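You operate a simulated robot arm through the tools that you are given. There is no shell and no other tool.

Carry out the task below with a simulated robot arm. There is one attempt and no reset: what you move stays moved.

## Task
Slide the socks divider to the middle and put the grey and blue rolls either side of it.
Fine: shut the drawer afterwards.
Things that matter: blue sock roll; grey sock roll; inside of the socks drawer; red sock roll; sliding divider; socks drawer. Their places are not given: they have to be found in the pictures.

It is judged by the outcome, as a careful person would: the job done as asked, and still so three seconds after it is handed in. It fails if anything else is knocked over, pushed out of place, dropped, spilled or broken.

## Robot
A 7-joint arm with a two-finger parallel gripper, fixed in place. Base frame: the origin is at the foot of the arm, x ahead of it, y to its left, z up; the work surface is at about z = 71. Readings come in cm, degrees, newtons and seconds.
With the tool pointing down near the work surface it reaches from about 36 to 78 cm from the base axis. Its first joint turns from -143.0 to 143.0 degrees. Payload 3 kg.
The tool frame sits at the grasp point between the pads (the TCP): z along the fingers, y along the line on which they close. The tips reach 3 cm beyond it. Largest opening 11 cm; finger width 2, thickness 1; the body of the gripper, 4.8 by 11.2 cm, starts 5.5 cm behind the TCP.
Orientation is that of the tool frame in the base frame, as a unit quaternion [w, x, y, z]. With the fingers straight down and closing along the base's y, the tool's x points along the base's -x, its y along +y and its z along -z.

## Interface
- The arm moves only by the tool jog_arm. Its arguments are lists of equal length, an entry for each row: "fingers": the gripper command, from -1 (shut) to 1 (fully open), values between in proportion; "offset": the shift along the base's x, y, z in units of 50 mm (1.0 is 50 mm), a list of three; "dr": the turn, a rotation vector about the base's x, y, z in units of 6 degrees (1.0 is 6 degrees), a list of three. In form: {"fingers": [fingers, ...], "offset": [[dx, dy, dz], ...], "dr": [[ax, ay, az], ...]}. A call has 1 to 20 rows; each row shifts and turns the commanded pose from where the row before left it. A call with a number of a shift or a turn outside -1 to 1 is refused whole. Each row takes 0.2 s and may step no farther than 5 cm and 8.6 degrees from the row before; otherwise, or with a gripper value out of range, the whole call is refused. Where a pose cannot be reached the arm comes as near as it can. A force on the tool above 40 N (or 10 N above the force at the start of the call, whichever is more), or a blocked arm, ends the call early, and 0.2 s more pass. The fingers move at their own pace (about 15.3 cm/s each) and stop on an object; they squeeze with about 32 N. The grip force told is the motor's: it shows also when the fingers shut on nothing. Time passes only in rows, and 0.2 s behind the last, so rows that do not move let the fingers close. The reply holds the time, the measured pose of the TCP, the force on the tool along the base axes, the opening and the grip force, in the units named above and with some noise, with the torque about the TCP (base axes, N m) and any sound that the robot's microphone picked up.
- Cameras (640 x 400 px; columns grow to the right, rows downward): "scene" is fixed at [4.37, 63.62, 130.29]; the picture's right is [-0.52, -0.86, 0.00], its down [-0.40, 0.24, -0.89] and it looks along [0.76, -0.46, -0.46] (base axes); focal length 335 px, centre (320, 200). "wrist" rides on the gripper at [7.2, 1.7, -10.3] in the tool frame; the picture's right is [-0.23, 0.97, 0.00], its down [-0.76, -0.18, -0.62] and it looks along [-0.61, -0.14, 0.78] (tool axes); focal length 222 px, centre (320, 200).
- grab_frame(camera): a new picture of that camera. It takes no simulated time.
- slide_trunk(by): slides the trunk up (or, below 0, down) by that many cm; the arm rides with it, the base frame stays. It gives what a move gives, with no picture.
- probe_pixels(camera, pixels): there is no depth. For up to 12 entries [column, row, z] of the newest picture of that camera ("zoom" is the newest enlarged one), the place [x, y] in the base frame at which the ray of that pixel passes the height z, good to about 0.2 cm, but the place of the scene camera against the robot may be out by one fixed shift of up to 2.5 cm in any direction. It takes no simulated time.
- inspect(camera, box): a new picture of the part [left, top, right, bottom] of that camera's present view, enlarged. It takes no simulated time.
- finish_job(): hands the job in; it is judged then, once.

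Leave the gripper open and the arm clear of the work at the hand-in unless told otherwise.

The tools are called after ">>>" by a JSON object that holds its "api" and its "payload". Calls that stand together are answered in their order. jog_arm: Moves the arm, as the interface text tells. Its arguments: {"type":"object","properties":{"fingers":{"type":"array","items":{"type":"number"}},"offset":{"type":"array","items":{"type":"array","items":{"type":"number"}}},"dr":{"type":"array","items":{"type":"array","items":{"type":"number"}}}},"required":["fingers","offset","dr"]} The other tools are called the same way: slide_trunk (by) slides the trunk up or down; grab_frame (camera) takes a picture; probe_pixels (camera, pixels) gives the place at which the rays of pixels pass given heights; inspect (camera, box) takes an enlarged picture of a part of a camera's view; finish_job () hands the job in.

At the start:

```text
time: 0.0
tcp_pos: [59.86, 18.18, 118.15]
tcp_rot: [0.0, 0.0, 1.0, -0.001]
wrist_force: [0.0, -0.2, 0.1]
torque: [0.0, -0.02, -0.01]
width: 11.0
finger_force: 0.1
trunk travel left (down, up): [-35.0, 14.0]
```

scene: 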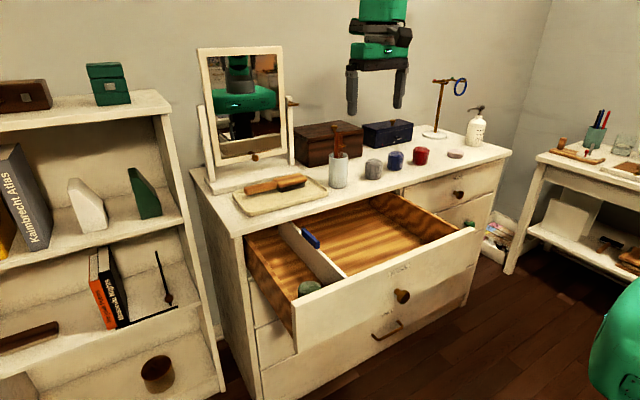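
wrist: 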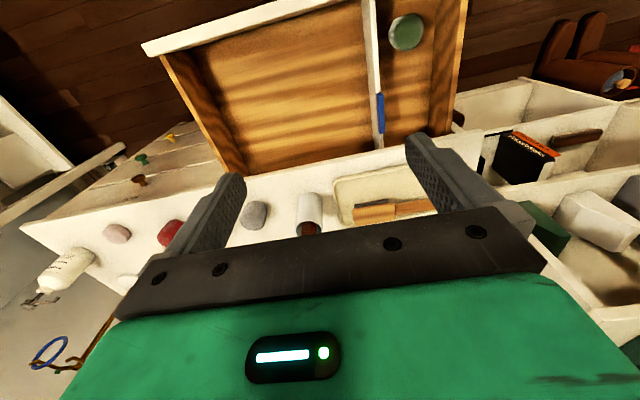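

I see an open drawer with a white divider near its left side (scene about 310,255), a green roll in the left compartment, and grey, blue and red rolls on the dresser top at about (374,168), (395,160) and (421,156). I'll take enlarged pictures to look closer.

>>> {"api": "inspect", "payload": {"camera": "scene", "box": [230, 180, 480, 336]}}

>>> {"api": "inspect", "payload": {"camera": "wrist", "box": [130, 0, 480, 219]}}

>>> {"api": "inspect", "payload": {"camera": "scene", "box": [320, 110, 480, 210]}}

```text
2.56 times, centred on (355, 258) of scene
```

zoom: 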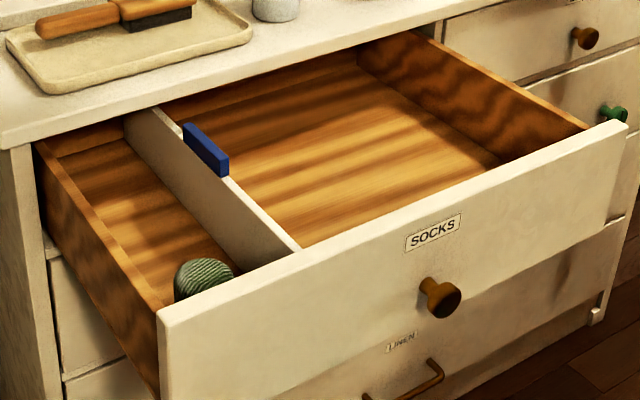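

```text
1.83 times, centred on (305, 110) of wrist
```

zoom: 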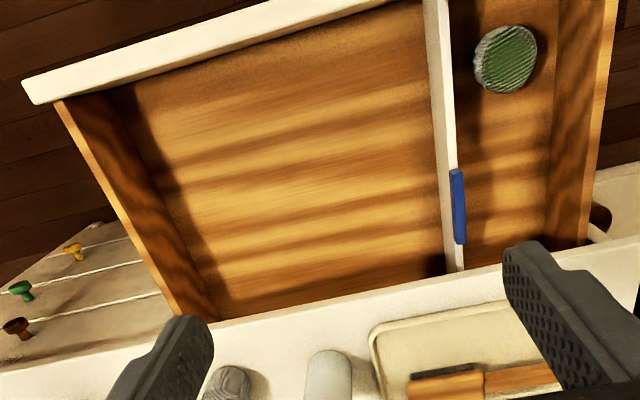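

```text
4.00 times, centred on (400, 160) of scene
```

zoom: 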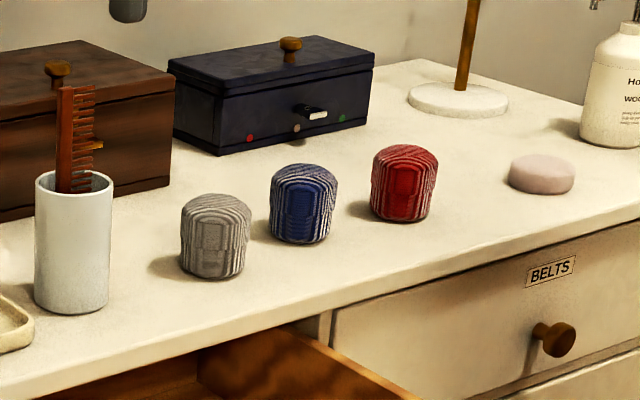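

Next I probe the positions of the dresser edges, the rolls and the drawer corners in the scene view, using a few trial heights.

>>> {"api": "grab_frame", "payload": {"camera": "scene"}}

>>> {"api": "probe_pixels", "payload": {"camera": "scene", "pixels": [[374, 178, 71], [396, 169, 71], [421, 164, 71], [339, 187, 71], [240, 236, 71], [512, 153, 71], [292, 306, 71], [475, 230, 71], [402, 297, 71], [313, 240, 71], [310, 289, 60], [455, 158, 71]]}}

>>> {"api": "grab_frame", "payload": {"camera": "wrist"}}

>>> {"api": "probe_pixels", "payload": {"camera": "wrist", "pixels": [[255, 215, 74], [308, 210, 74], [170, 233, 74], [380, 112, 71], [370, 0, 71], [406, 30, 65], [145, 48, 71], [340, 0, 71], [160, 56, 71], [455, 95, 71], [248, 175, 71], [117, 233, 73]]}}

```text
taken
```

scene: 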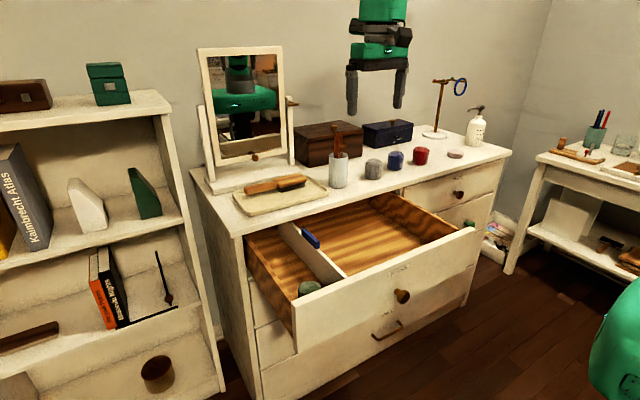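

```text
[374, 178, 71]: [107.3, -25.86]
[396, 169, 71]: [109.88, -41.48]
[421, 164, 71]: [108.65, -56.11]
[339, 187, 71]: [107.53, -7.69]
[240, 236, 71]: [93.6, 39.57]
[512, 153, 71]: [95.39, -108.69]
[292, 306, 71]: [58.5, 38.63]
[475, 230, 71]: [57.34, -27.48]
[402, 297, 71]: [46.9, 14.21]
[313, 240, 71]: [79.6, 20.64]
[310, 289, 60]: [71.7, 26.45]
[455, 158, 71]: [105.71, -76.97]
```

```text
taken
```

wrist: 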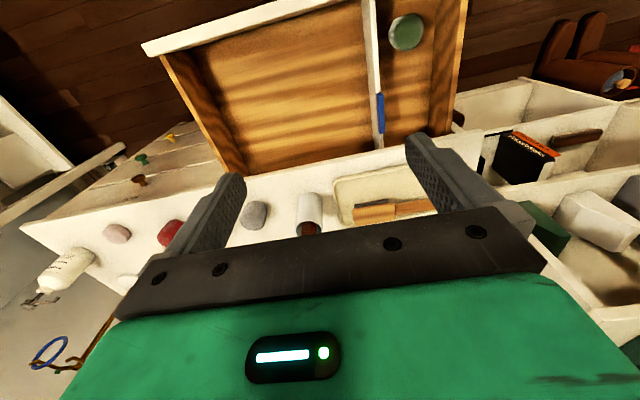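

```text
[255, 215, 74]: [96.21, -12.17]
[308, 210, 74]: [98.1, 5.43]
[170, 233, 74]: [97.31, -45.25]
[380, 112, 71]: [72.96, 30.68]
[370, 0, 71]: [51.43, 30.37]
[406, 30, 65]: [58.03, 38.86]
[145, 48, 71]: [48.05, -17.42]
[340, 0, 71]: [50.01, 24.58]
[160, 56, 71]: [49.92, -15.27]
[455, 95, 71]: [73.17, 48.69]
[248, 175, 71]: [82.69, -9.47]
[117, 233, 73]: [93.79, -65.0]
```

From comparing the two cameras, the dresser top seems to be near z≈83 and the drawer-front rim near z≈80, with the drawer opening towards the robot. I'll move the arm back and lower, staying well above everything, to view the drawer closer with the wrist camera.

>>> {"api": "jog_arm", "payload": {"fingers": [1, 1, 1, 1], "offset": [[-0.6, -0.1, -0.6], [-0.6, -0.1, -0.6], [-0.6, -0.1, -0.6], [-0.6, -0.1, -0.6]], "dr": [[0, 0, 0], [0, 0, 0], [0, 0, 0], [0, 0, 0]]}}

>>> {"api": "grab_frame", "payload": {"camera": "wrist"}}

>>> {"api": "grab_frame", "payload": {"camera": "scene"}}

```text
time: 1.0
tcp_pos: [47.82, 16.49, 106.2]
tcp_rot: [0.0, 0.0, 1.0, 0.0]
wrist_force: [-0.1, 0.0, -0.4]
torque: [0.03, 0.0, -0.02]
width: 11.0
finger_force: 0.0
trunk travel left (down, up): [-35.0, 14.0]
```

```text
taken
```

wrist: 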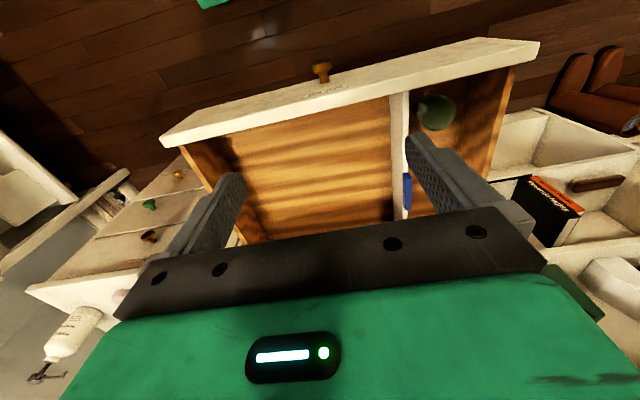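

```text
taken
```

scene: 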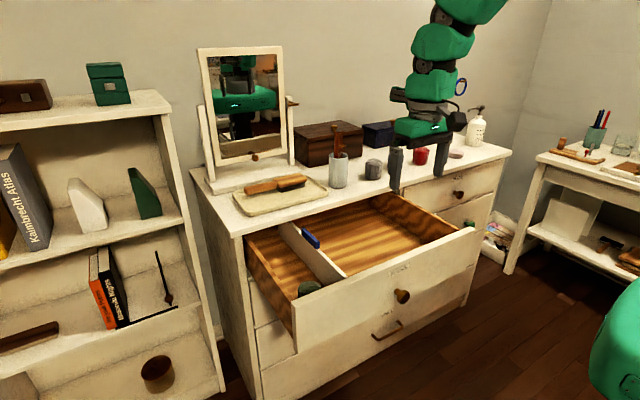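

I now have a second wrist view. I'll probe the drawer-front corners, the walls and the divider at trial heights in this frame to triangulate against the first view.

>>> {"api": "probe_pixels", "payload": {"camera": "wrist", "pixels": [[160, 140, 80], [540, 42, 80], [484, 38, 80], [181, 145, 80], [517, 66, 80], [391, 94, 80], [409, 92, 80], [398, 215, 80], [408, 175, 80], [435, 112, 75], [320, 66, 77], [27, 290, 83]]}}

>>> {"api": "inspect", "payload": {"camera": "wrist", "box": [350, 20, 560, 240]}}

>>> {"api": "inspect", "payload": {"camera": "wrist", "box": [140, 40, 420, 240]}}

```text
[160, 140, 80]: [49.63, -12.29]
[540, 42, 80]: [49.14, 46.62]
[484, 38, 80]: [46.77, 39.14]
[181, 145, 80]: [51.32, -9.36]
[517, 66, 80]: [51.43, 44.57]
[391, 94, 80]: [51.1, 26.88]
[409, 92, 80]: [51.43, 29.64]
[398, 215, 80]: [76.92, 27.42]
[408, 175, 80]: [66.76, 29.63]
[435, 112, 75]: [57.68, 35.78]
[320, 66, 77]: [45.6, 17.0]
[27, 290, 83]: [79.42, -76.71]
```

```text
1.82 times, centred on (455, 130) of wrist
```

zoom: 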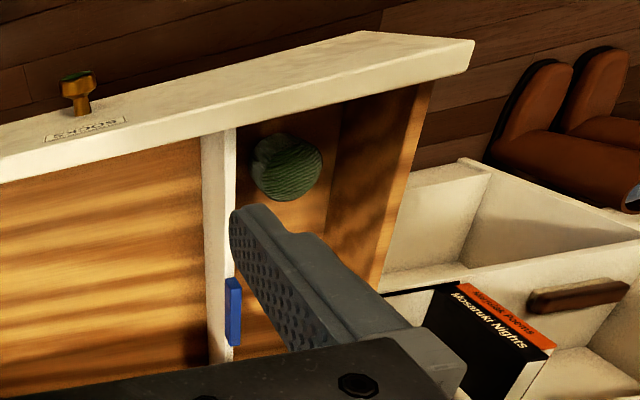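

```text
2.00 times, centred on (280, 140) of wrist
```

zoom: 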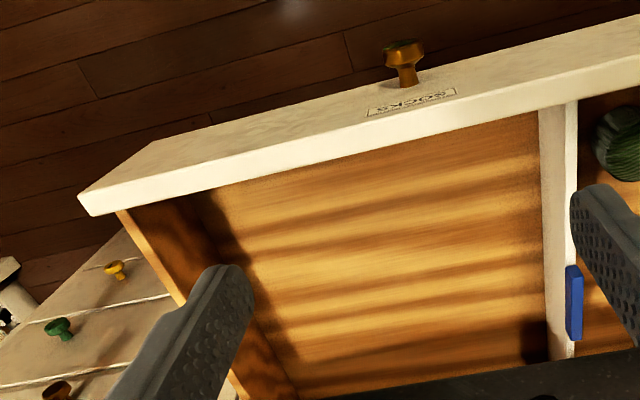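

The drawer front spans about y = −12.3 to 46.6, so its middle is near y≈17.1, and the knob at y≈17.0 agrees. The divider is at y≈29 with a blue tab on it near x≈62–68. I'll move sideways to line up with the divider and look again to measure the tab and divider heights.

>>> {"api": "jog_arm", "payload": {"fingers": [1, 1, 1, 1], "offset": [[-0.2, 0.7, 0.0], [-0.2, 0.7, 0.0], [-0.2, 0.7, 0.0], [0, 0, 0]], "dr": [[0, 0, 0], [0, 0, 0], [0, 0, 0], [0, 0, 0]]}}

>>> {"api": "grab_frame", "payload": {"camera": "wrist"}}

>>> {"api": "inspect", "payload": {"camera": "wrist", "box": [230, 60, 450, 220]}}

>>> {"api": "inspect", "payload": {"camera": "scene", "box": [230, 190, 350, 265]}}

```text
time: 2.0
tcp_pos: [44.68, 27.19, 106.17]
tcp_rot: [0.0, 0.002, 1.0, -0.001]
wrist_force: [-0.7, 0.0, -0.1]
torque: [0.04, 0.0, 0.02]
width: 10.99
finger_force: 0.2
trunk travel left (down, up): [-35.0, 14.0]
```

```text
taken
```

wrist: 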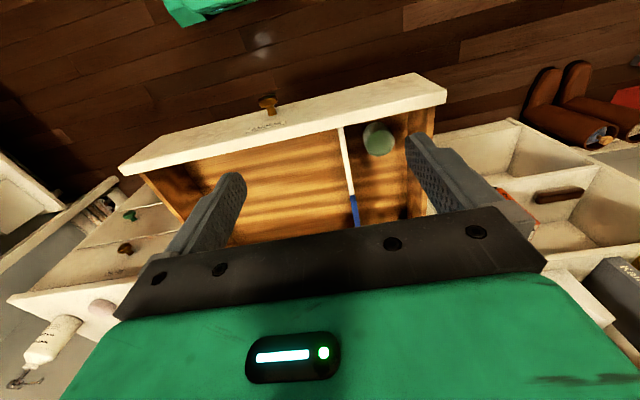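

```text
2.50 times, centred on (340, 140) of wrist
```

zoom: 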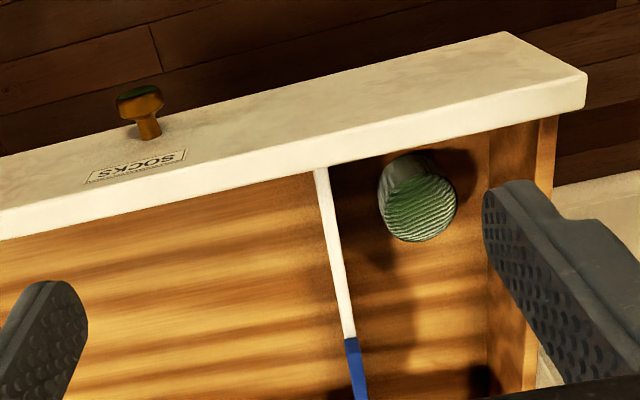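

```text
5.33 times, centred on (290, 228) of scene
```

zoom: 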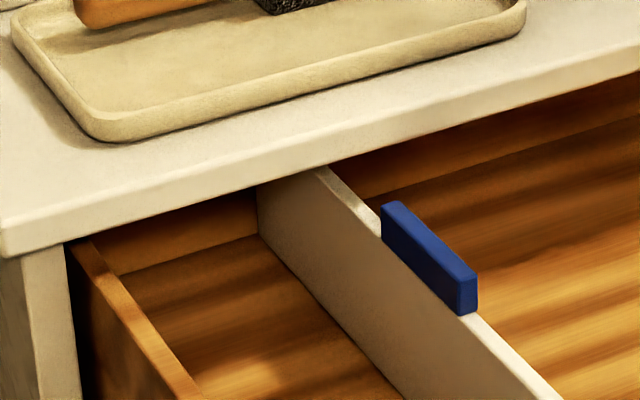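

Triangulating across the wrist views, I get these positions:
- The tab top is at z≈80.5, x from 66 to 75, with its left face at y≈29.65 and thickness about 1 cm.
- The drawer-front rim is near z≈82.7.
- The green roll is in the left compartment around (59, 37).

Next I move above the tab at (69.5, 29.2), part-open the fingers and stop at z≈95 to check.

>>> {"api": "jog_arm", "payload": {"fingers": [0.2, 0.2, 0.2, 0.2, 0.2, 0.2, 0.2], "offset": [[0.83, 0.067, -0.37], [0.83, 0.067, -0.37], [0.83, 0.067, -0.37], [0.83, 0.067, -0.37], [0.83, 0.067, -0.37], [0.83, 0.067, -0.37], [0, 0, 0]], "dr": [[0, 0, 0], [0, 0, 0], [0, 0, 0], [0, 0, 0], [0, 0, 0], [0, 0, 0], [0, 0, 0]]}}

>>> {"api": "grab_frame", "payload": {"camera": "wrist"}}

>>> {"api": "grab_frame", "payload": {"camera": "scene"}}

```text
time: 3.6
tcp_pos: [69.85, 28.82, 95.16]
tcp_rot: [0.001, 0.0, 1.0, 0.0]
wrist_force: [-0.4, -0.1, -0.4]
torque: [-0.03, 0.01, 0.0]
width: 6.6
finger_force: 0.1
trunk travel left (down, up): [-35.0, 14.0]
```

```text
taken
```

wrist: 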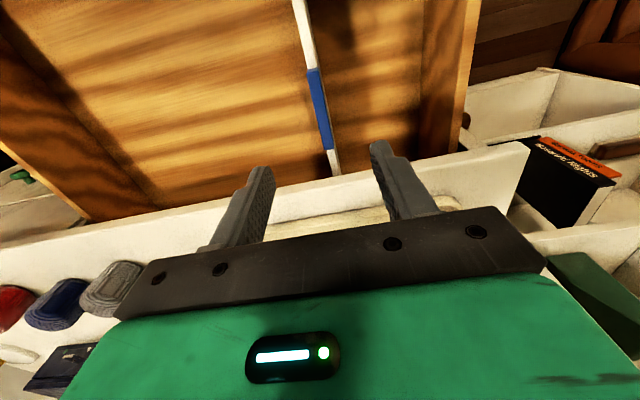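

```text
taken
```

scene: 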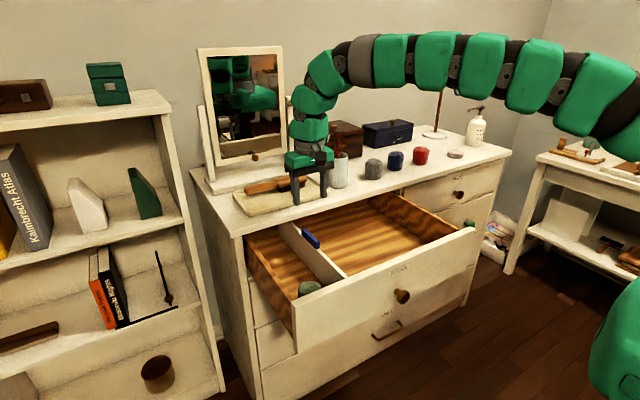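

In this closer view the tab runs from about (312,69) to (328,149), and the dresser's front edge crosses near (335,175). I'll probe those, plus the dresser edge and rolls, and zoom in.

>>> {"api": "probe_pixels", "payload": {"camera": "wrist", "pixels": [[307, 69, 80.5], [318, 68, 80.5], [322, 149, 80.5], [333, 149, 80.5], [330, 175, 85], [200, 200, 85], [520, 143, 85], [113, 280, 89], [57, 300, 89], [470, 0, 80], [440, 100, 80], [90, 220, 80]]}}

>>> {"api": "inspect", "payload": {"camera": "wrist", "box": [240, 20, 480, 200]}}

>>> {"api": "inspect", "payload": {"camera": "wrist", "box": [0, 180, 260, 380]}}

```text
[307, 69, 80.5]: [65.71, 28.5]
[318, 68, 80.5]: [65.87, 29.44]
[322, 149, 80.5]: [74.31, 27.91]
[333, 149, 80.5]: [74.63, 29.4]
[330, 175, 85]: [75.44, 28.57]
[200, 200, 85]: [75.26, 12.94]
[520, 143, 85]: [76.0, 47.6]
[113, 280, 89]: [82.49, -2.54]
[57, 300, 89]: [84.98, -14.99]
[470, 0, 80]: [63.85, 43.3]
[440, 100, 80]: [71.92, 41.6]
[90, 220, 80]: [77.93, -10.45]
```

```text
2.22 times, centred on (360, 110) of wrist
```

zoom: 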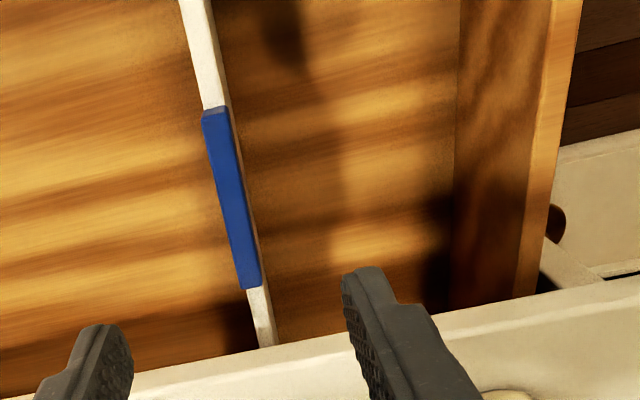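

```text
2.00 times, centred on (130, 280) of wrist
```

zoom: 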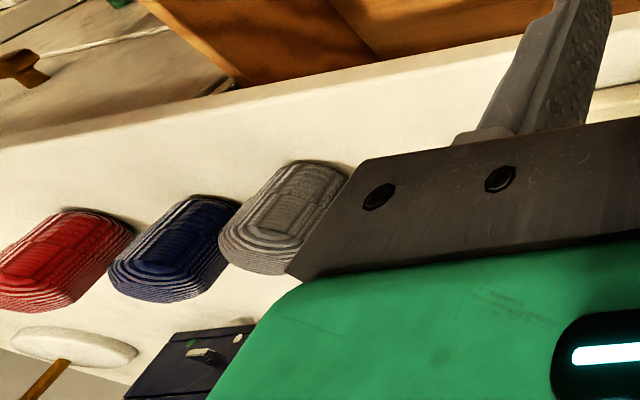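

The tab centre is at y≈28.9, with thickness about 1 cm and top near z≈80.5, and the gripper sits right over it. The dresser edge is at x≈75.5, clear of the gripper body. I'll lower to z≈79.2 with the fingers straddling the tab, without closing yet.

>>> {"api": "jog_arm", "payload": {"fingers": [0.2, 0.2, 0.2, 0.2, 0.2], "offset": [[0, 0.01, -0.8], [0, 0, -0.8], [0, 0, -0.8], [0, 0, -0.79], [0, 0, 0]], "dr": [[0, 0, 0], [0, 0, 0], [0, 0, 0], [0, 0, 0], [0, 0, 0]]}}

>>> {"api": "grab_frame", "payload": {"camera": "wrist"}}

>>> {"api": "inspect", "payload": {"camera": "scene", "box": [240, 150, 400, 250]}}

```text
time: 4.8
tcp_pos: [69.79, 29.02, 79.09]
tcp_rot: [0.0, -0.001, 1.0, 0.0]
wrist_force: [0.9, -0.7, 0.7]
torque: [-0.02, 0.0, 0.03]
width: 6.62
finger_force: 0.0
trunk travel left (down, up): [-35.0, 14.0]
```

```text
taken
```

wrist: 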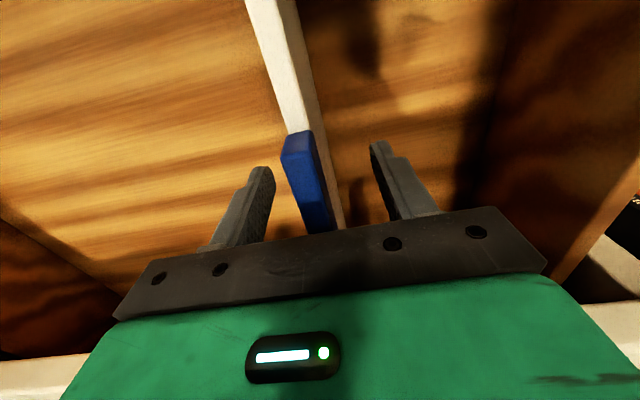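

```text
4.00 times, centred on (320, 200) of scene
```

zoom: 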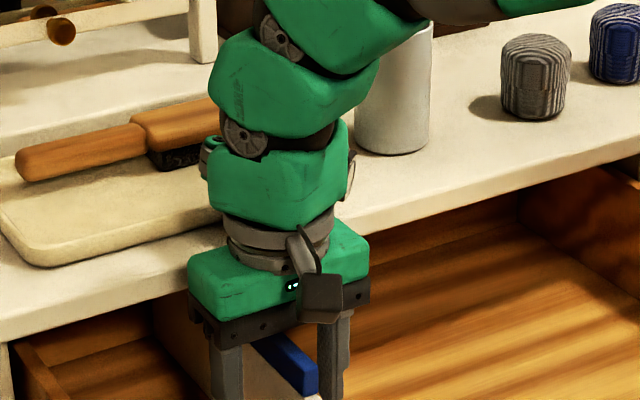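

The tab is between the fingers and no contact force shows. Now I close the fingers on it.

>>> {"api": "jog_arm", "payload": {"fingers": [-1, -1, -1], "offset": [[0, 0, 0], [0, 0, 0], [0, 0, 0]], "dr": [[0, 0, 0], [0, 0, 0], [0, 0, 0]]}}

>>> {"api": "grab_frame", "payload": {"camera": "wrist"}}

```text
time: 5.6
tcp_pos: [69.81, 28.96, 78.99]
tcp_rot: [0.0, 0.0, 1.0, 0.0]
wrist_force: [0.4, 0.4, -1.8]
torque: [0.04, -0.61, 0.04]
width: 1.15
finger_force: 45.3
trunk travel left (down, up): [-35.0, 14.0]
```

```text
taken
```

wrist: 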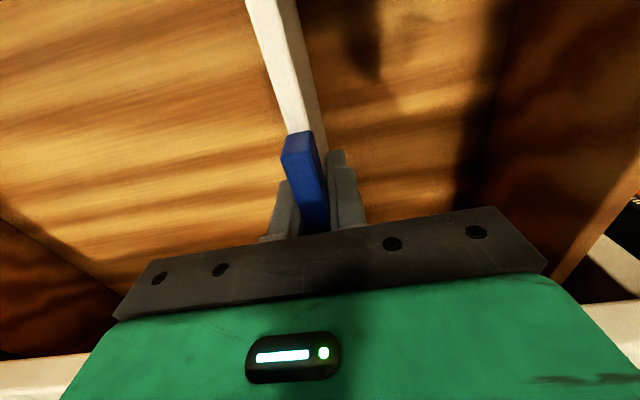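

The tab is gripped (width 1.15, grip 45 N), so the divider centre is at y≈28.96. I'll try a small slow slide of 2 cm in −y to feel the resistance.

>>> {"api": "jog_arm", "payload": {"fingers": [-1, -1, -1, -1], "offset": [[0, -0.1, 0], [0, -0.15, 0], [0, -0.15, 0], [0, 0, 0]], "dr": [[0, 0, 0], [0, 0, 0], [0, 0, 0], [0, 0, 0]]}}

>>> {"api": "grab_frame", "payload": {"camera": "wrist"}}

>>> {"api": "inspect", "payload": {"camera": "scene", "box": [230, 180, 480, 336]}}

```text
time: 6.6
tcp_pos: [69.72, 26.96, 79.09]
tcp_rot: [0.0, 0.0, 1.0, 0.0]
wrist_force: [-0.2, -0.6, -11.6]
torque: [-0.08, -0.29, 0.14]
width: 1.14
finger_force: 45.2
trunk travel left (down, up): [-35.0, 14.0]
```

```text
taken
```

wrist: 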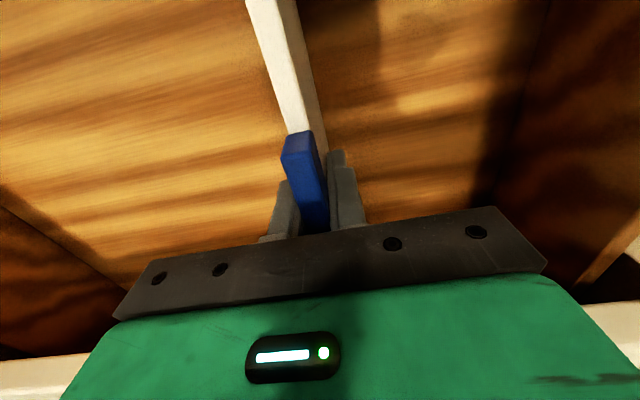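

```text
2.56 times, centred on (355, 258) of scene
```

zoom: 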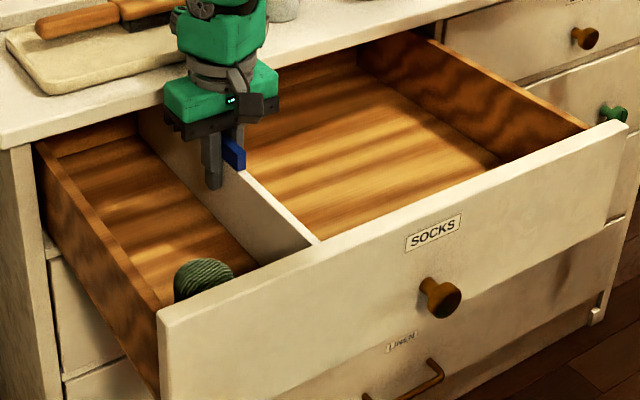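

The divider slides along with the gripper and its pose stays straight. I continue slowly to y≈19, then measure both side walls to find the exact middle.

>>> {"api": "jog_arm", "payload": {"fingers": [-1, -1, -1, -1, -1, -1, -1, -1, -1], "offset": [[0, -0.1, -0.01], [0, -0.2, 0], [0, -0.2, 0], [0, -0.25, 0], [0, -0.25, 0], [0, -0.25, 0], [0, -0.2, 0], [0, -0.15, 0], [0, 0, 0]], "dr": [[0, 0, 0], [0, 0, 0], [0, 0, 0], [0, 0, 0], [0, 0, 0], [0, 0, 0], [0, 0, 0], [0, 0, 0], [0, 0, 0]]}}

>>> {"api": "grab_frame", "payload": {"camera": "wrist"}}

>>> {"api": "inspect", "payload": {"camera": "scene", "box": [230, 180, 480, 336]}}

```text
time: 8.6
tcp_pos: [69.77, 18.95, 79.13]
tcp_rot: [0.0, -0.001, 1.0, 0.0]
wrist_force: [-0.5, 0.3, -8.9]
torque: [0.06, -0.06, 0.01]
width: 1.17
finger_force: 44.9
trunk travel left (down, up): [-35.0, 14.0]
```

```text
taken
```

wrist: 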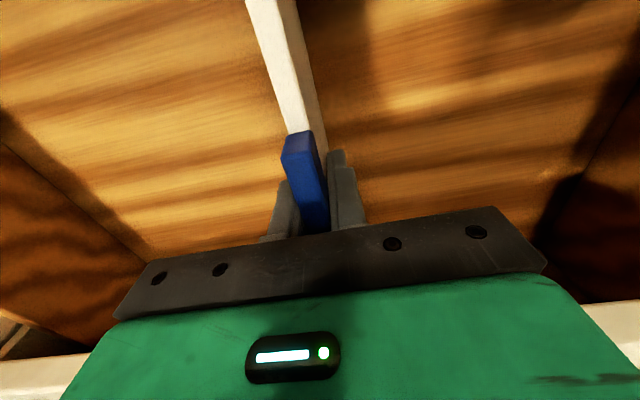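

```text
2.56 times, centred on (355, 258) of scene
```

zoom: 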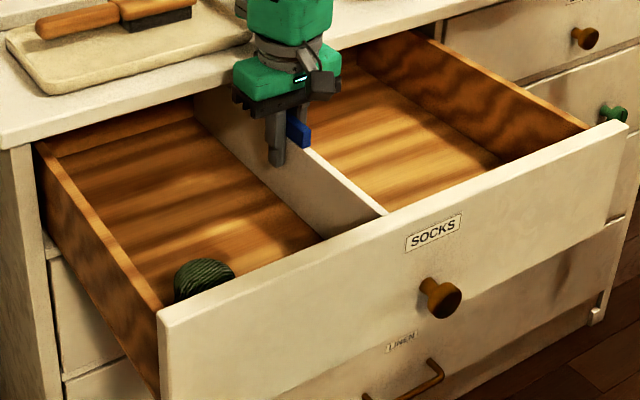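

The divider is at y≈18.95. I'll zoom in on the floor-wall joints on both sides, visible in the wrist view at lower-left and right, to locate the interior walls.

>>> {"api": "inspect", "payload": {"camera": "wrist", "box": [0, 80, 200, 380]}}

>>> {"api": "inspect", "payload": {"camera": "wrist", "box": [480, 40, 640, 340]}}

>>> {"api": "probe_pixels", "payload": {"camera": "wrist", "pixels": [[0, 140, 71], [75, 202, 71], [140, 255, 71], [640, 75, 71], [600, 135, 71], [560, 200, 71], [260, 60, 71], [285, 130, 71]]}}

```text
1.33 times, centred on (100, 230) of wrist
```

zoom: 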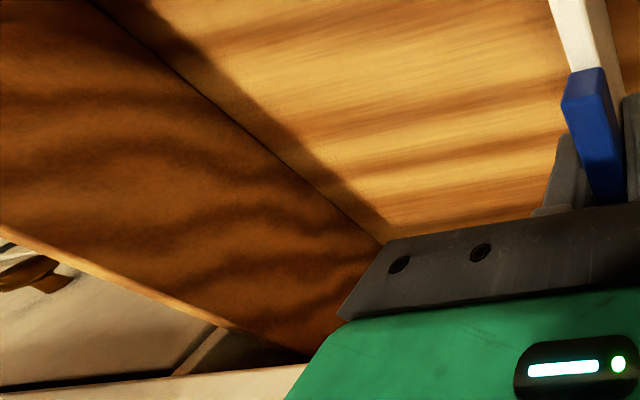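

```text
1.33 times, centred on (560, 190) of wrist
```

zoom: 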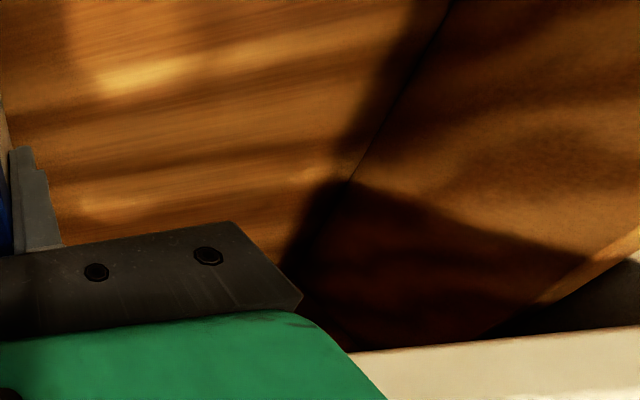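

```text
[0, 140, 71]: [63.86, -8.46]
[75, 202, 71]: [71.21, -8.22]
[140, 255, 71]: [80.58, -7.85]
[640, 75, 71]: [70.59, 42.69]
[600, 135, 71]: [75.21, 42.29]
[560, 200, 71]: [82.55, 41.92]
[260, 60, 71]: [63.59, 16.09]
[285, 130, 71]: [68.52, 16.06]
```

The left joint passes through about (582,179) and (600,149), and the right joint through (75,200). I'll re-probe with those corrected pixels at several floor heights.

>>> {"api": "probe_pixels", "payload": {"camera": "wrist", "pixels": [[75, 200.4, 71], [120, 239, 71], [582.5, 178.75, 71], [600, 149.3, 71], [630, 98.9, 71], [75, 200.4, 69], [600, 149.3, 69], [20, 153, 71], [75, 200.4, 73], [600, 149.3, 73]]}}

```text
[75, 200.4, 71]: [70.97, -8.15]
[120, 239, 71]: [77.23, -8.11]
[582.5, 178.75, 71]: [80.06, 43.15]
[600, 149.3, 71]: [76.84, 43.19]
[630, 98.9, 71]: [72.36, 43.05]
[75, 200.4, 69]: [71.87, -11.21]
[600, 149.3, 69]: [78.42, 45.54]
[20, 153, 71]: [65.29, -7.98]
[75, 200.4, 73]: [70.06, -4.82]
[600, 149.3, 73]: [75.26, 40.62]
```

The interior walls come out at about y = −7.8 and y = 42.9, with the panel centred at 17.25 and the knob at about 17.1. That puts the middle at y≈17.3, so I slide the last 1.65 cm.

>>> {"api": "jog_arm", "payload": {"fingers": [-1, -1, -1, -1], "offset": [[0, -0.13, 0], [0, -0.13, 0], [0, -0.07, 0], [0, 0, 0]], "dr": [[0, 0, 0], [0, 0, 0], [0, 0, 0], [0, 0, 0]]}}

>>> {"api": "inspect", "payload": {"camera": "scene", "box": [230, 180, 480, 336]}}

```text
time: 9.6
tcp_pos: [69.7, 17.3, 79.05]
tcp_rot: [-0.002, 0.001, 1.0, 0.0]
wrist_force: [-1.7, -0.9, -21.7]
torque: [-0.02, -0.64, 0.18]
width: 1.17
finger_force: 44.6
trunk travel left (down, up): [-35.0, 14.0]
```

```text
2.56 times, centred on (355, 258) of scene
```

zoom: 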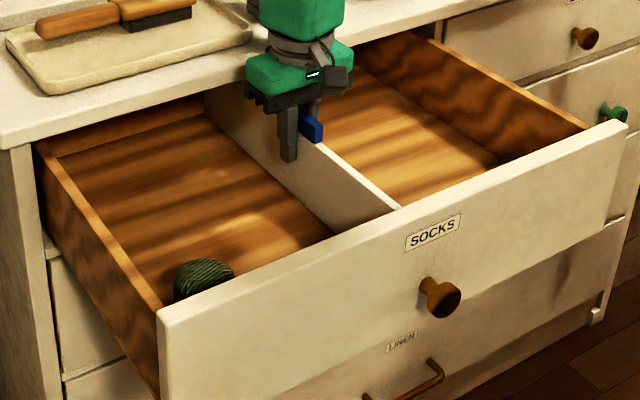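

The divider is at y≈17.3, the middle. Now I open the fingers gently to release it, then lift straight up.

>>> {"api": "jog_arm", "payload": {"fingers": [-0.5, 0.0, 0.0, 0.0], "offset": [[0, 0, 0], [0, 0, 0], [0, 0, 0], [0, 0, 0]], "dr": [[0, 0, 0], [0, 0, 0], [0, 0, 0], [0, 0, 0]]}}

>>> {"api": "grab_frame", "payload": {"camera": "wrist"}}

```text
time: 10.6
tcp_pos: [69.81, 17.42, 79.26]
tcp_rot: [0.0, 0.001, 1.0, 0.0]
wrist_force: [-1.1, -0.1, -0.2]
torque: [0.02, 0.02, 0.01]
width: 5.51
finger_force: 0.1
trunk travel left (down, up): [-35.0, 14.0]
```

```text
taken
```

wrist: 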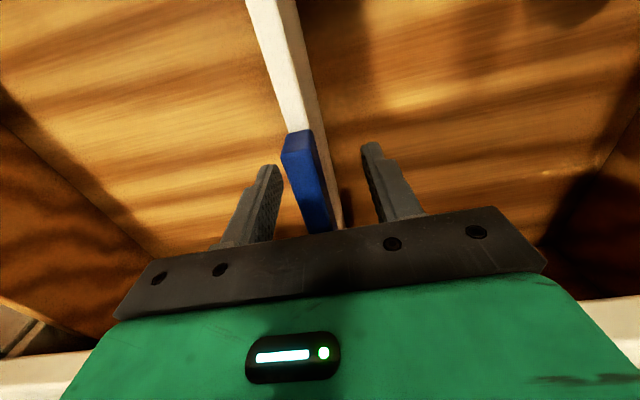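

The divider is released (force ≈ 0). I'll lift straight up, then move to the right in front of the rolls while tilting the tool outwards about 30°. The rolls stand beyond straight-down reach, at x≈84–88.

>>> {"api": "jog_arm", "payload": {"fingers": [0, 0, 0, 0, 0, 0], "offset": [[0, 0, 0.4], [0, 0, 0.8], [0, 0, 0.9], [0, 0, 0.9], [0, 0, 0.9], [0, 0, 0.9]], "dr": [[0, 0, 0], [0, 0, 0], [0, 0, 0], [0, 0, 0], [0, 0, 0], [0, 0, 0]]}}

>>> {"api": "grab_frame", "payload": {"camera": "wrist"}}

>>> {"api": "inspect", "payload": {"camera": "scene", "box": [230, 180, 480, 336]}}

```text
time: 12.0
tcp_pos: [69.68, 17.19, 103.35]
tcp_rot: [0.0, 0.0, 1.0, 0.0]
wrist_force: [0.2, 0.6, -0.5]
torque: [-0.02, 0.01, 0.0]
width: 5.5
finger_force: 0.1
trunk travel left (down, up): [-35.0, 14.0]
```

```text
taken
```

wrist: 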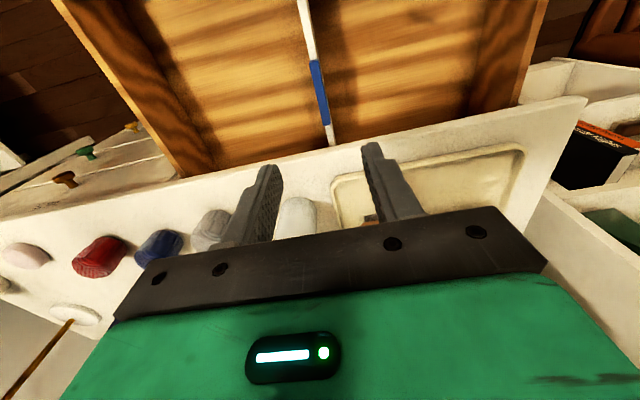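

```text
2.56 times, centred on (355, 258) of scene
```

zoom: 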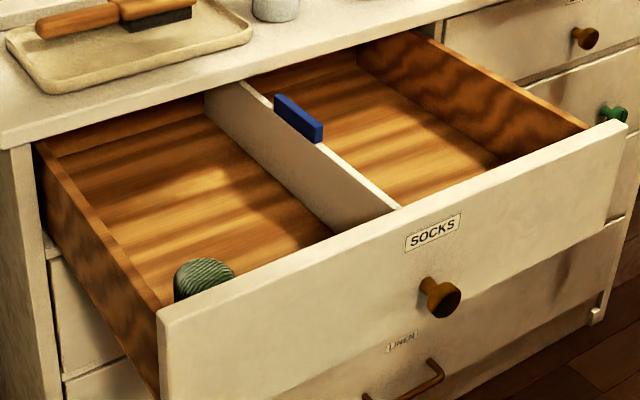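

The divider now stands in the middle of the drawer. I'll zoom in on this centred view to verify both walls against the divider before going on.

>>> {"api": "inspect", "payload": {"camera": "wrist", "box": [60, 0, 560, 180]}}

>>> {"api": "probe_pixels", "payload": {"camera": "wrist", "pixels": [[310, 62, 80.5], [321, 62, 80.5], [298, 0, 78], [309, 0, 78]]}}

```text
1.28 times, centred on (310, 90) of wrist
```

zoom: 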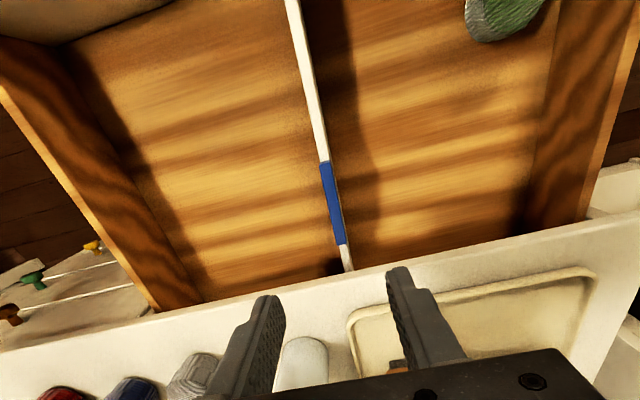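

```text
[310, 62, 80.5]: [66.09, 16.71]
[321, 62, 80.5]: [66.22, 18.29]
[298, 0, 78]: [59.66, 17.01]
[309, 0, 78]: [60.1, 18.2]
```

The enlarged view covers both walls. I probe the right joint, the left joint and the divider top in the zoom picture.

>>> {"api": "probe_pixels", "payload": {"camera": "zoom", "pixels": [[150, 200, 71.25], [120, 145, 71.25], [528, 200, 71.25], [538, 140, 71.25], [322, 162, 80.5], [332, 160, 80.5], [337, 243, 80.5], [346, 243, 80.5], [300, 60, 78], [310, 60, 78], [205, 298, 71.25], [505, 20, 73]]}}

```text
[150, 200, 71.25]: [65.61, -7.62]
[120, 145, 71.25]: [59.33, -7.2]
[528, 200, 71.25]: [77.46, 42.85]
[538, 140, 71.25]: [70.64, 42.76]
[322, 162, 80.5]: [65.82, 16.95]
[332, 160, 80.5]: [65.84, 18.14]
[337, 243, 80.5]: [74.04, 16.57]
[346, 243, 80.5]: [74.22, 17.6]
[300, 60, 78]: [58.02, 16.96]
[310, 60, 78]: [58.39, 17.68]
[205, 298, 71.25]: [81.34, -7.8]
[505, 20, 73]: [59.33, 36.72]
```

The interior runs from y≈−7.6 to 42.8 (middle 17.6) and the divider is at 17.3, which is good. Now I move right to y≈−6 in front of the rolls while tilting the tool outwards by 30°, staying at z≈103 and x≈70.

>>> {"api": "jog_arm", "payload": {"fingers": [0.5, 0.5, 0.5, 0.5, 0.5, 0.5], "offset": [[0, -0.93, 0], [0, -0.93, 0], [0, -0.93, 0], [0, -0.93, 0], [0, -0.93, 0], [0, 0, 0]], "dr": [[0, -1, 0], [0, -1, 0], [0, -1, 0], [0, -1, 0], [0, -1, 0], [0, 0, 0]]}}

>>> {"api": "grab_frame", "payload": {"camera": "wrist"}}

>>> {"api": "grab_frame", "payload": {"camera": "scene"}}

```text
time: 13.4
tcp_pos: [69.71, -6.11, 103.1]
tcp_rot: [0.26, 0.0, 0.966, 0.0]
wrist_force: [-0.1, 0.7, 0.1]
torque: [-0.01, 0.0, 0.01]
width: 8.25
finger_force: 0.1
trunk travel left (down, up): [-35.0, 14.0]
```

```text
taken
```

wrist: 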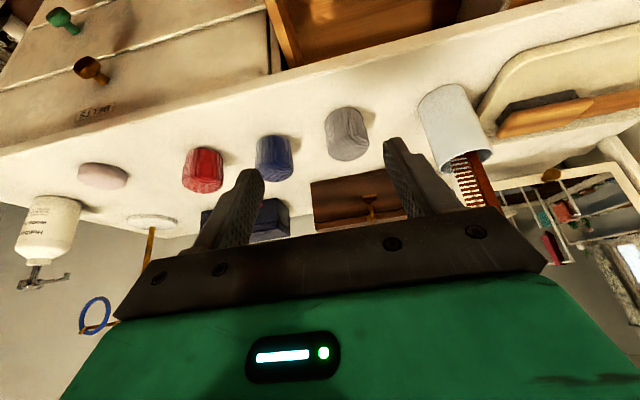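

```text
taken
```

scene: 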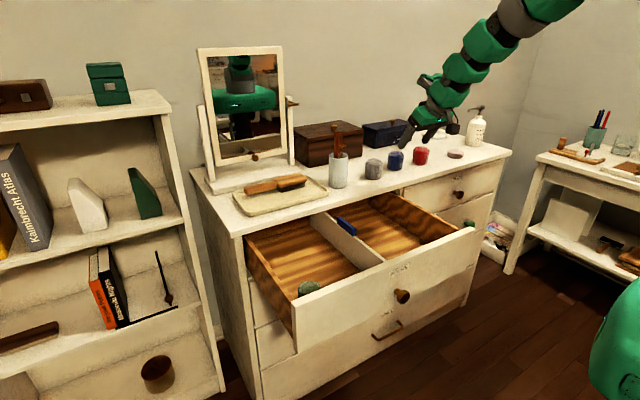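

This view shows all the rolls well: grey at (347,133), blue at (274,158) and red at (203,170). I zoom in and probe the bases and tops.

>>> {"api": "inspect", "payload": {"camera": "wrist", "box": [170, 80, 430, 240]}}

>>> {"api": "probe_pixels", "payload": {"camera": "zoom", "pixels": [[320, 200, 85]]}}

```text
2.46 times, centred on (300, 160) of wrist
```

zoom: 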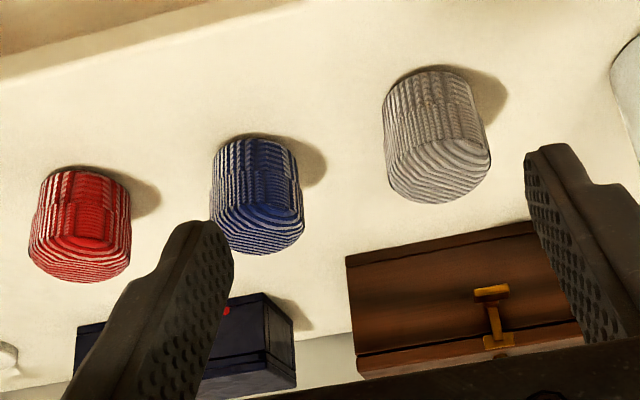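

```text
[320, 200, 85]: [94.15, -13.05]
```

From combining views, I estimate:
- The dresser top is at z≈86.2.
- The rolls are about 6 cm wide and 5 cm tall.
- The grey roll is near (84.9, −3.4), the blue near (85.6, −14.7) and the red near (85.4, −26.7).

I now approach above and in front of the grey roll to (82, −3.4, 99) with the 30° tilt, opening to about 9.6 cm.

>>> {"api": "jog_arm", "payload": {"fingers": [0.75, 0.75, 0.75, 0.75], "offset": [[0.82, 0.18, -0.27], [0.82, 0.18, -0.27], [0.82, 0.18, -0.27], [0, 0, 0]], "dr": [[0, 0, 0], [0, 0, 0], [0, 0, 0], [0, 0, 0]]}}

>>> {"api": "grab_frame", "payload": {"camera": "wrist"}}

>>> {"api": "inspect", "payload": {"camera": "scene", "box": [310, 70, 510, 195]}}

```text
time: 14.4
tcp_pos: [81.89, -3.37, 98.99]
tcp_rot: [0.258, 0.0, 0.966, 0.0]
wrist_force: [0.1, 0.5, -0.1]
torque: [-0.03, -0.01, -0.01]
width: 9.61
finger_force: 0.0
trunk travel left (down, up): [-35.0, 14.0]
```

```text
taken
```

wrist: 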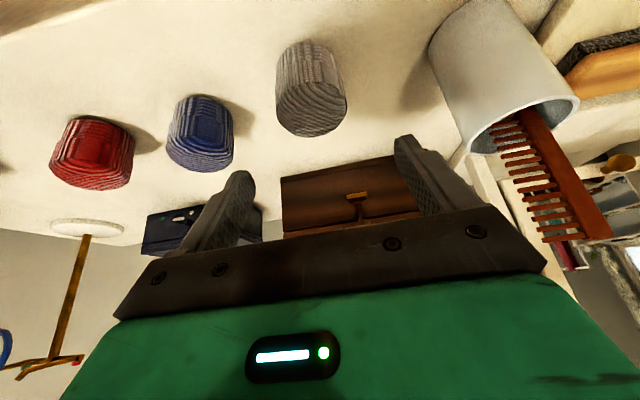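

```text
3.20 times, centred on (410, 132) of scene
```

zoom: 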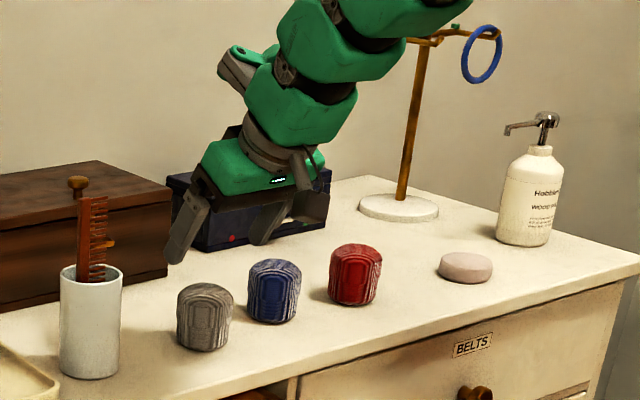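

The position was reached, so 30° of tilt suffices. The grey roll centre refines to about (84.7, −3.4), and the gripper is aligned in y with a 9.6 cm opening. I lower to (84, −3.4, 90), fingers either side of the roll, tips staying about 0.7 cm above the top surface.

>>> {"api": "jog_arm", "payload": {"fingers": [0.75, 0.75, 0.75, 0.75], "offset": [[0.14, 0, -0.6], [0.14, 0, -0.6], [0.14, 0, -0.55], [0, 0, 0]], "dr": [[0, 0, 0], [0, 0, 0], [0, 0, 0], [0, 0, 0]]}}

>>> {"api": "grab_frame", "payload": {"camera": "wrist"}}

>>> {"api": "inspect", "payload": {"camera": "scene", "box": [310, 90, 470, 190]}}

```text
time: 15.4
tcp_pos: [84.05, -3.2, 90.27]
tcp_rot: [0.259, 0.001, 0.966, 0.0]
wrist_force: [0.2, -0.5, -0.3]
torque: [-0.01, 0.0, -0.01]
width: 9.63
finger_force: 0.1
trunk travel left (down, up): [-35.0, 14.0]
```

```text
taken
```

wrist: 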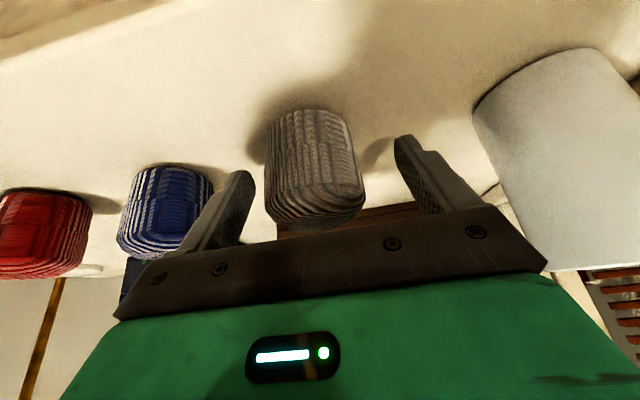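

```text
4.00 times, centred on (390, 140) of scene
```

zoom: 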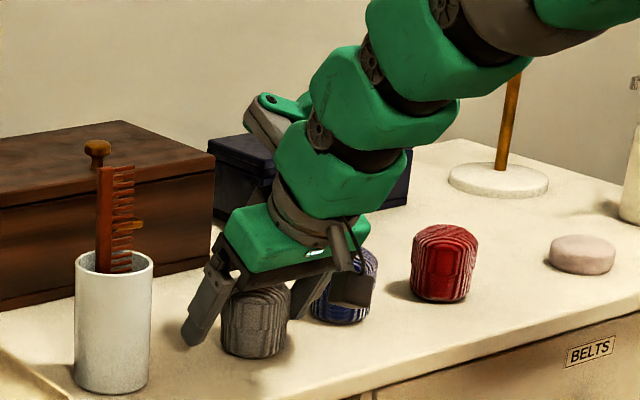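

The grey roll sits between the fingers with no contact force. Closing now.

>>> {"api": "jog_arm", "payload": {"fingers": [-0.2, -1, -1, -1], "offset": [[0, 0, 0], [0, 0, 0], [0, 0, 0], [0, 0, 0]], "dr": [[0, 0, 0], [0, 0, 0], [0, 0, 0], [0, 0, 0]]}}

>>> {"api": "grab_frame", "payload": {"camera": "wrist"}}

```text
time: 16.4
tcp_pos: [83.97, -3.3, 90.36]
tcp_rot: [0.259, 0.001, 0.966, 0.0]
wrist_force: [0.8, 0.1, 0.6]
torque: [0.0, -0.02, 0.03]
width: 5.43
finger_force: 31.7
trunk travel left (down, up): [-35.0, 14.0]
```

```text
taken
```

wrist: 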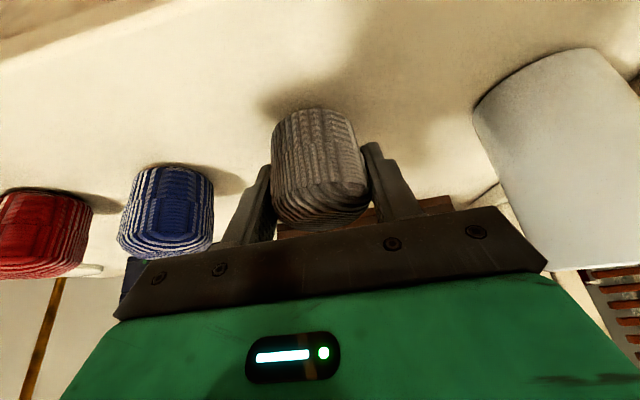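

The grey roll is gripped (width 5.4, 32 N). I lift it straight up about 13 cm first.

>>> {"api": "jog_arm", "payload": {"fingers": [-1, -1, -1, -1, -1], "offset": [[0, 0, 0.3], [0, 0, 0.6], [0, 0, 0.8], [0, 0, 0.8], [0, 0, 0.2]], "dr": [[0, 0, 0], [0, 0, 0], [0, 0, 0], [0, 0, 0], [0, 0, 0]]}}

>>> {"api": "grab_frame", "payload": {"camera": "wrist"}}

>>> {"api": "grab_frame", "payload": {"camera": "scene"}}

```text
time: 17.6
tcp_pos: [84.2, -3.24, 103.85]
tcp_rot: [0.258, 0.001, 0.966, 0.0]
wrist_force: [-0.7, -0.3, -0.2]
torque: [0.01, -0.02, 0.01]
width: 5.41
finger_force: 31.8
trunk travel left (down, up): [-35.0, 14.0]
```

```text
taken
```

wrist: 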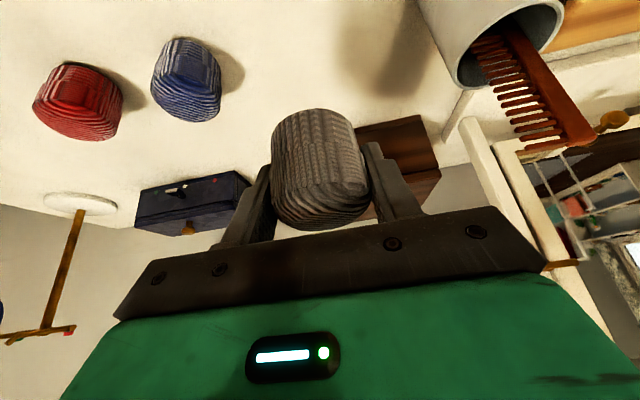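

```text
taken
```

scene: 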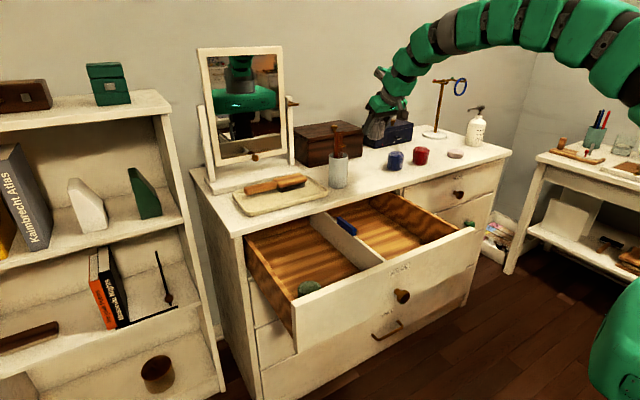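

The roll is securely held. I move back to x≈69, clear of the comb cup, then across to y≈27 over the left compartment, staying at z≈104.

>>> {"api": "jog_arm", "payload": {"fingers": [-1, -1, -1, -1, -1, -1, -1, -1, -1, -1, -1, -1, -1], "offset": [[-0.5, 0, 0], [-0.8, 0, 0], [-0.8, 0, 0], [-0.7, 0, 0], [-0.24, 0.3, 0], [0, 0.8, 0], [0, 0.9, 0], [0, 0.9, 0], [0, 0.9, 0], [0, 0.9, 0], [0, 0.8, 0], [0, 0.55, 0], [0, 0, 0]], "dr": [[0, 0, 0], [0, 0, 0], [0, 0, 0], [0, 0, 0], [0, 0, 0], [0, 0, 0], [0, 0, 0], [0, 0, 0], [0, 0, 0], [0, 0, 0], [0, 0, 0], [0, 0, 0], [0, 0, 0]]}}

>>> {"api": "grab_frame", "payload": {"camera": "wrist"}}

>>> {"api": "grab_frame", "payload": {"camera": "scene"}}

```text
time: 20.4
tcp_pos: [68.72, 27.0, 104.04]
tcp_rot: [0.259, 0.001, 0.966, 0.0]
wrist_force: [0.4, -0.4, -0.6]
torque: [0.01, -0.06, 0.0]
width: 5.47
finger_force: 32.3
trunk travel left (down, up): [-35.0, 14.0]
```

```text
taken
```

wrist: 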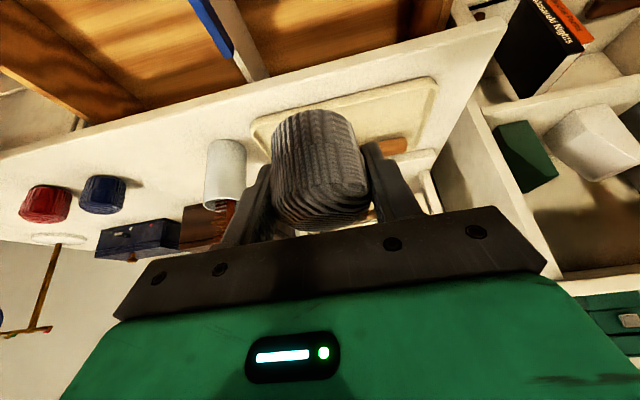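

```text
taken
```

scene: 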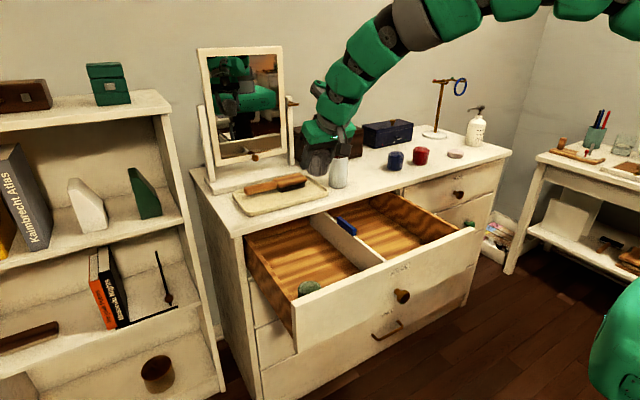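

The grey roll is held over the left compartment at (68.7, 27). I lower to about z = 78 at the TCP, leaving the roll bottom near z≈74, then check.

>>> {"api": "jog_arm", "payload": {"fingers": [-1, -1, -1, -1, -1, -1, -1, -1], "offset": [[0, 0, -0.5], [0, 0, -0.8], [0, 0, -0.8], [0, 0, -0.8], [0, 0, -0.8], [0, 0, -0.8], [0, 0, -0.7], [0, 0, 0]], "dr": [[0, 0, 0], [0, 0, 0], [0, 0, 0], [0, 0, 0], [0, 0, 0], [0, 0, 0], [0, 0, 0], [0, 0, 0]]}}

>>> {"api": "grab_frame", "payload": {"camera": "wrist"}}

>>> {"api": "inspect", "payload": {"camera": "scene", "box": [230, 150, 440, 310]}}

```text
time: 22.2
tcp_pos: [68.78, 26.93, 77.8]
tcp_rot: [0.259, 0.0, 0.966, 0.0]
wrist_force: [0.2, -0.4, -0.9]
torque: [-0.02, 0.01, 0.03]
width: 5.42
finger_force: 32.4
trunk travel left (down, up): [-35.0, 14.0]
```

```text
taken
```

wrist: 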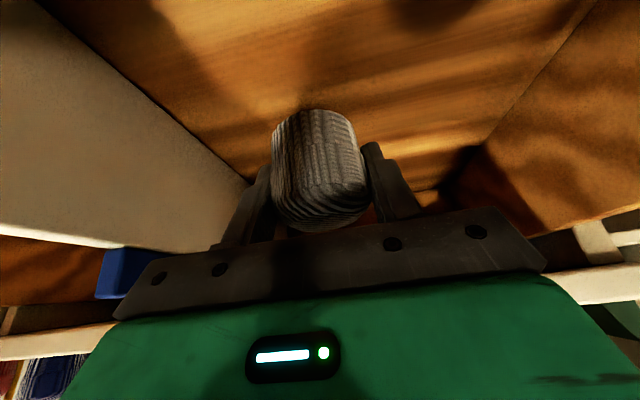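

```text
2.50 times, centred on (335, 230) of scene
```

zoom: 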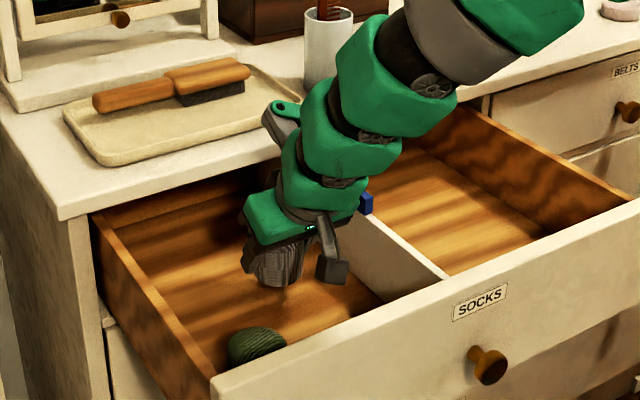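

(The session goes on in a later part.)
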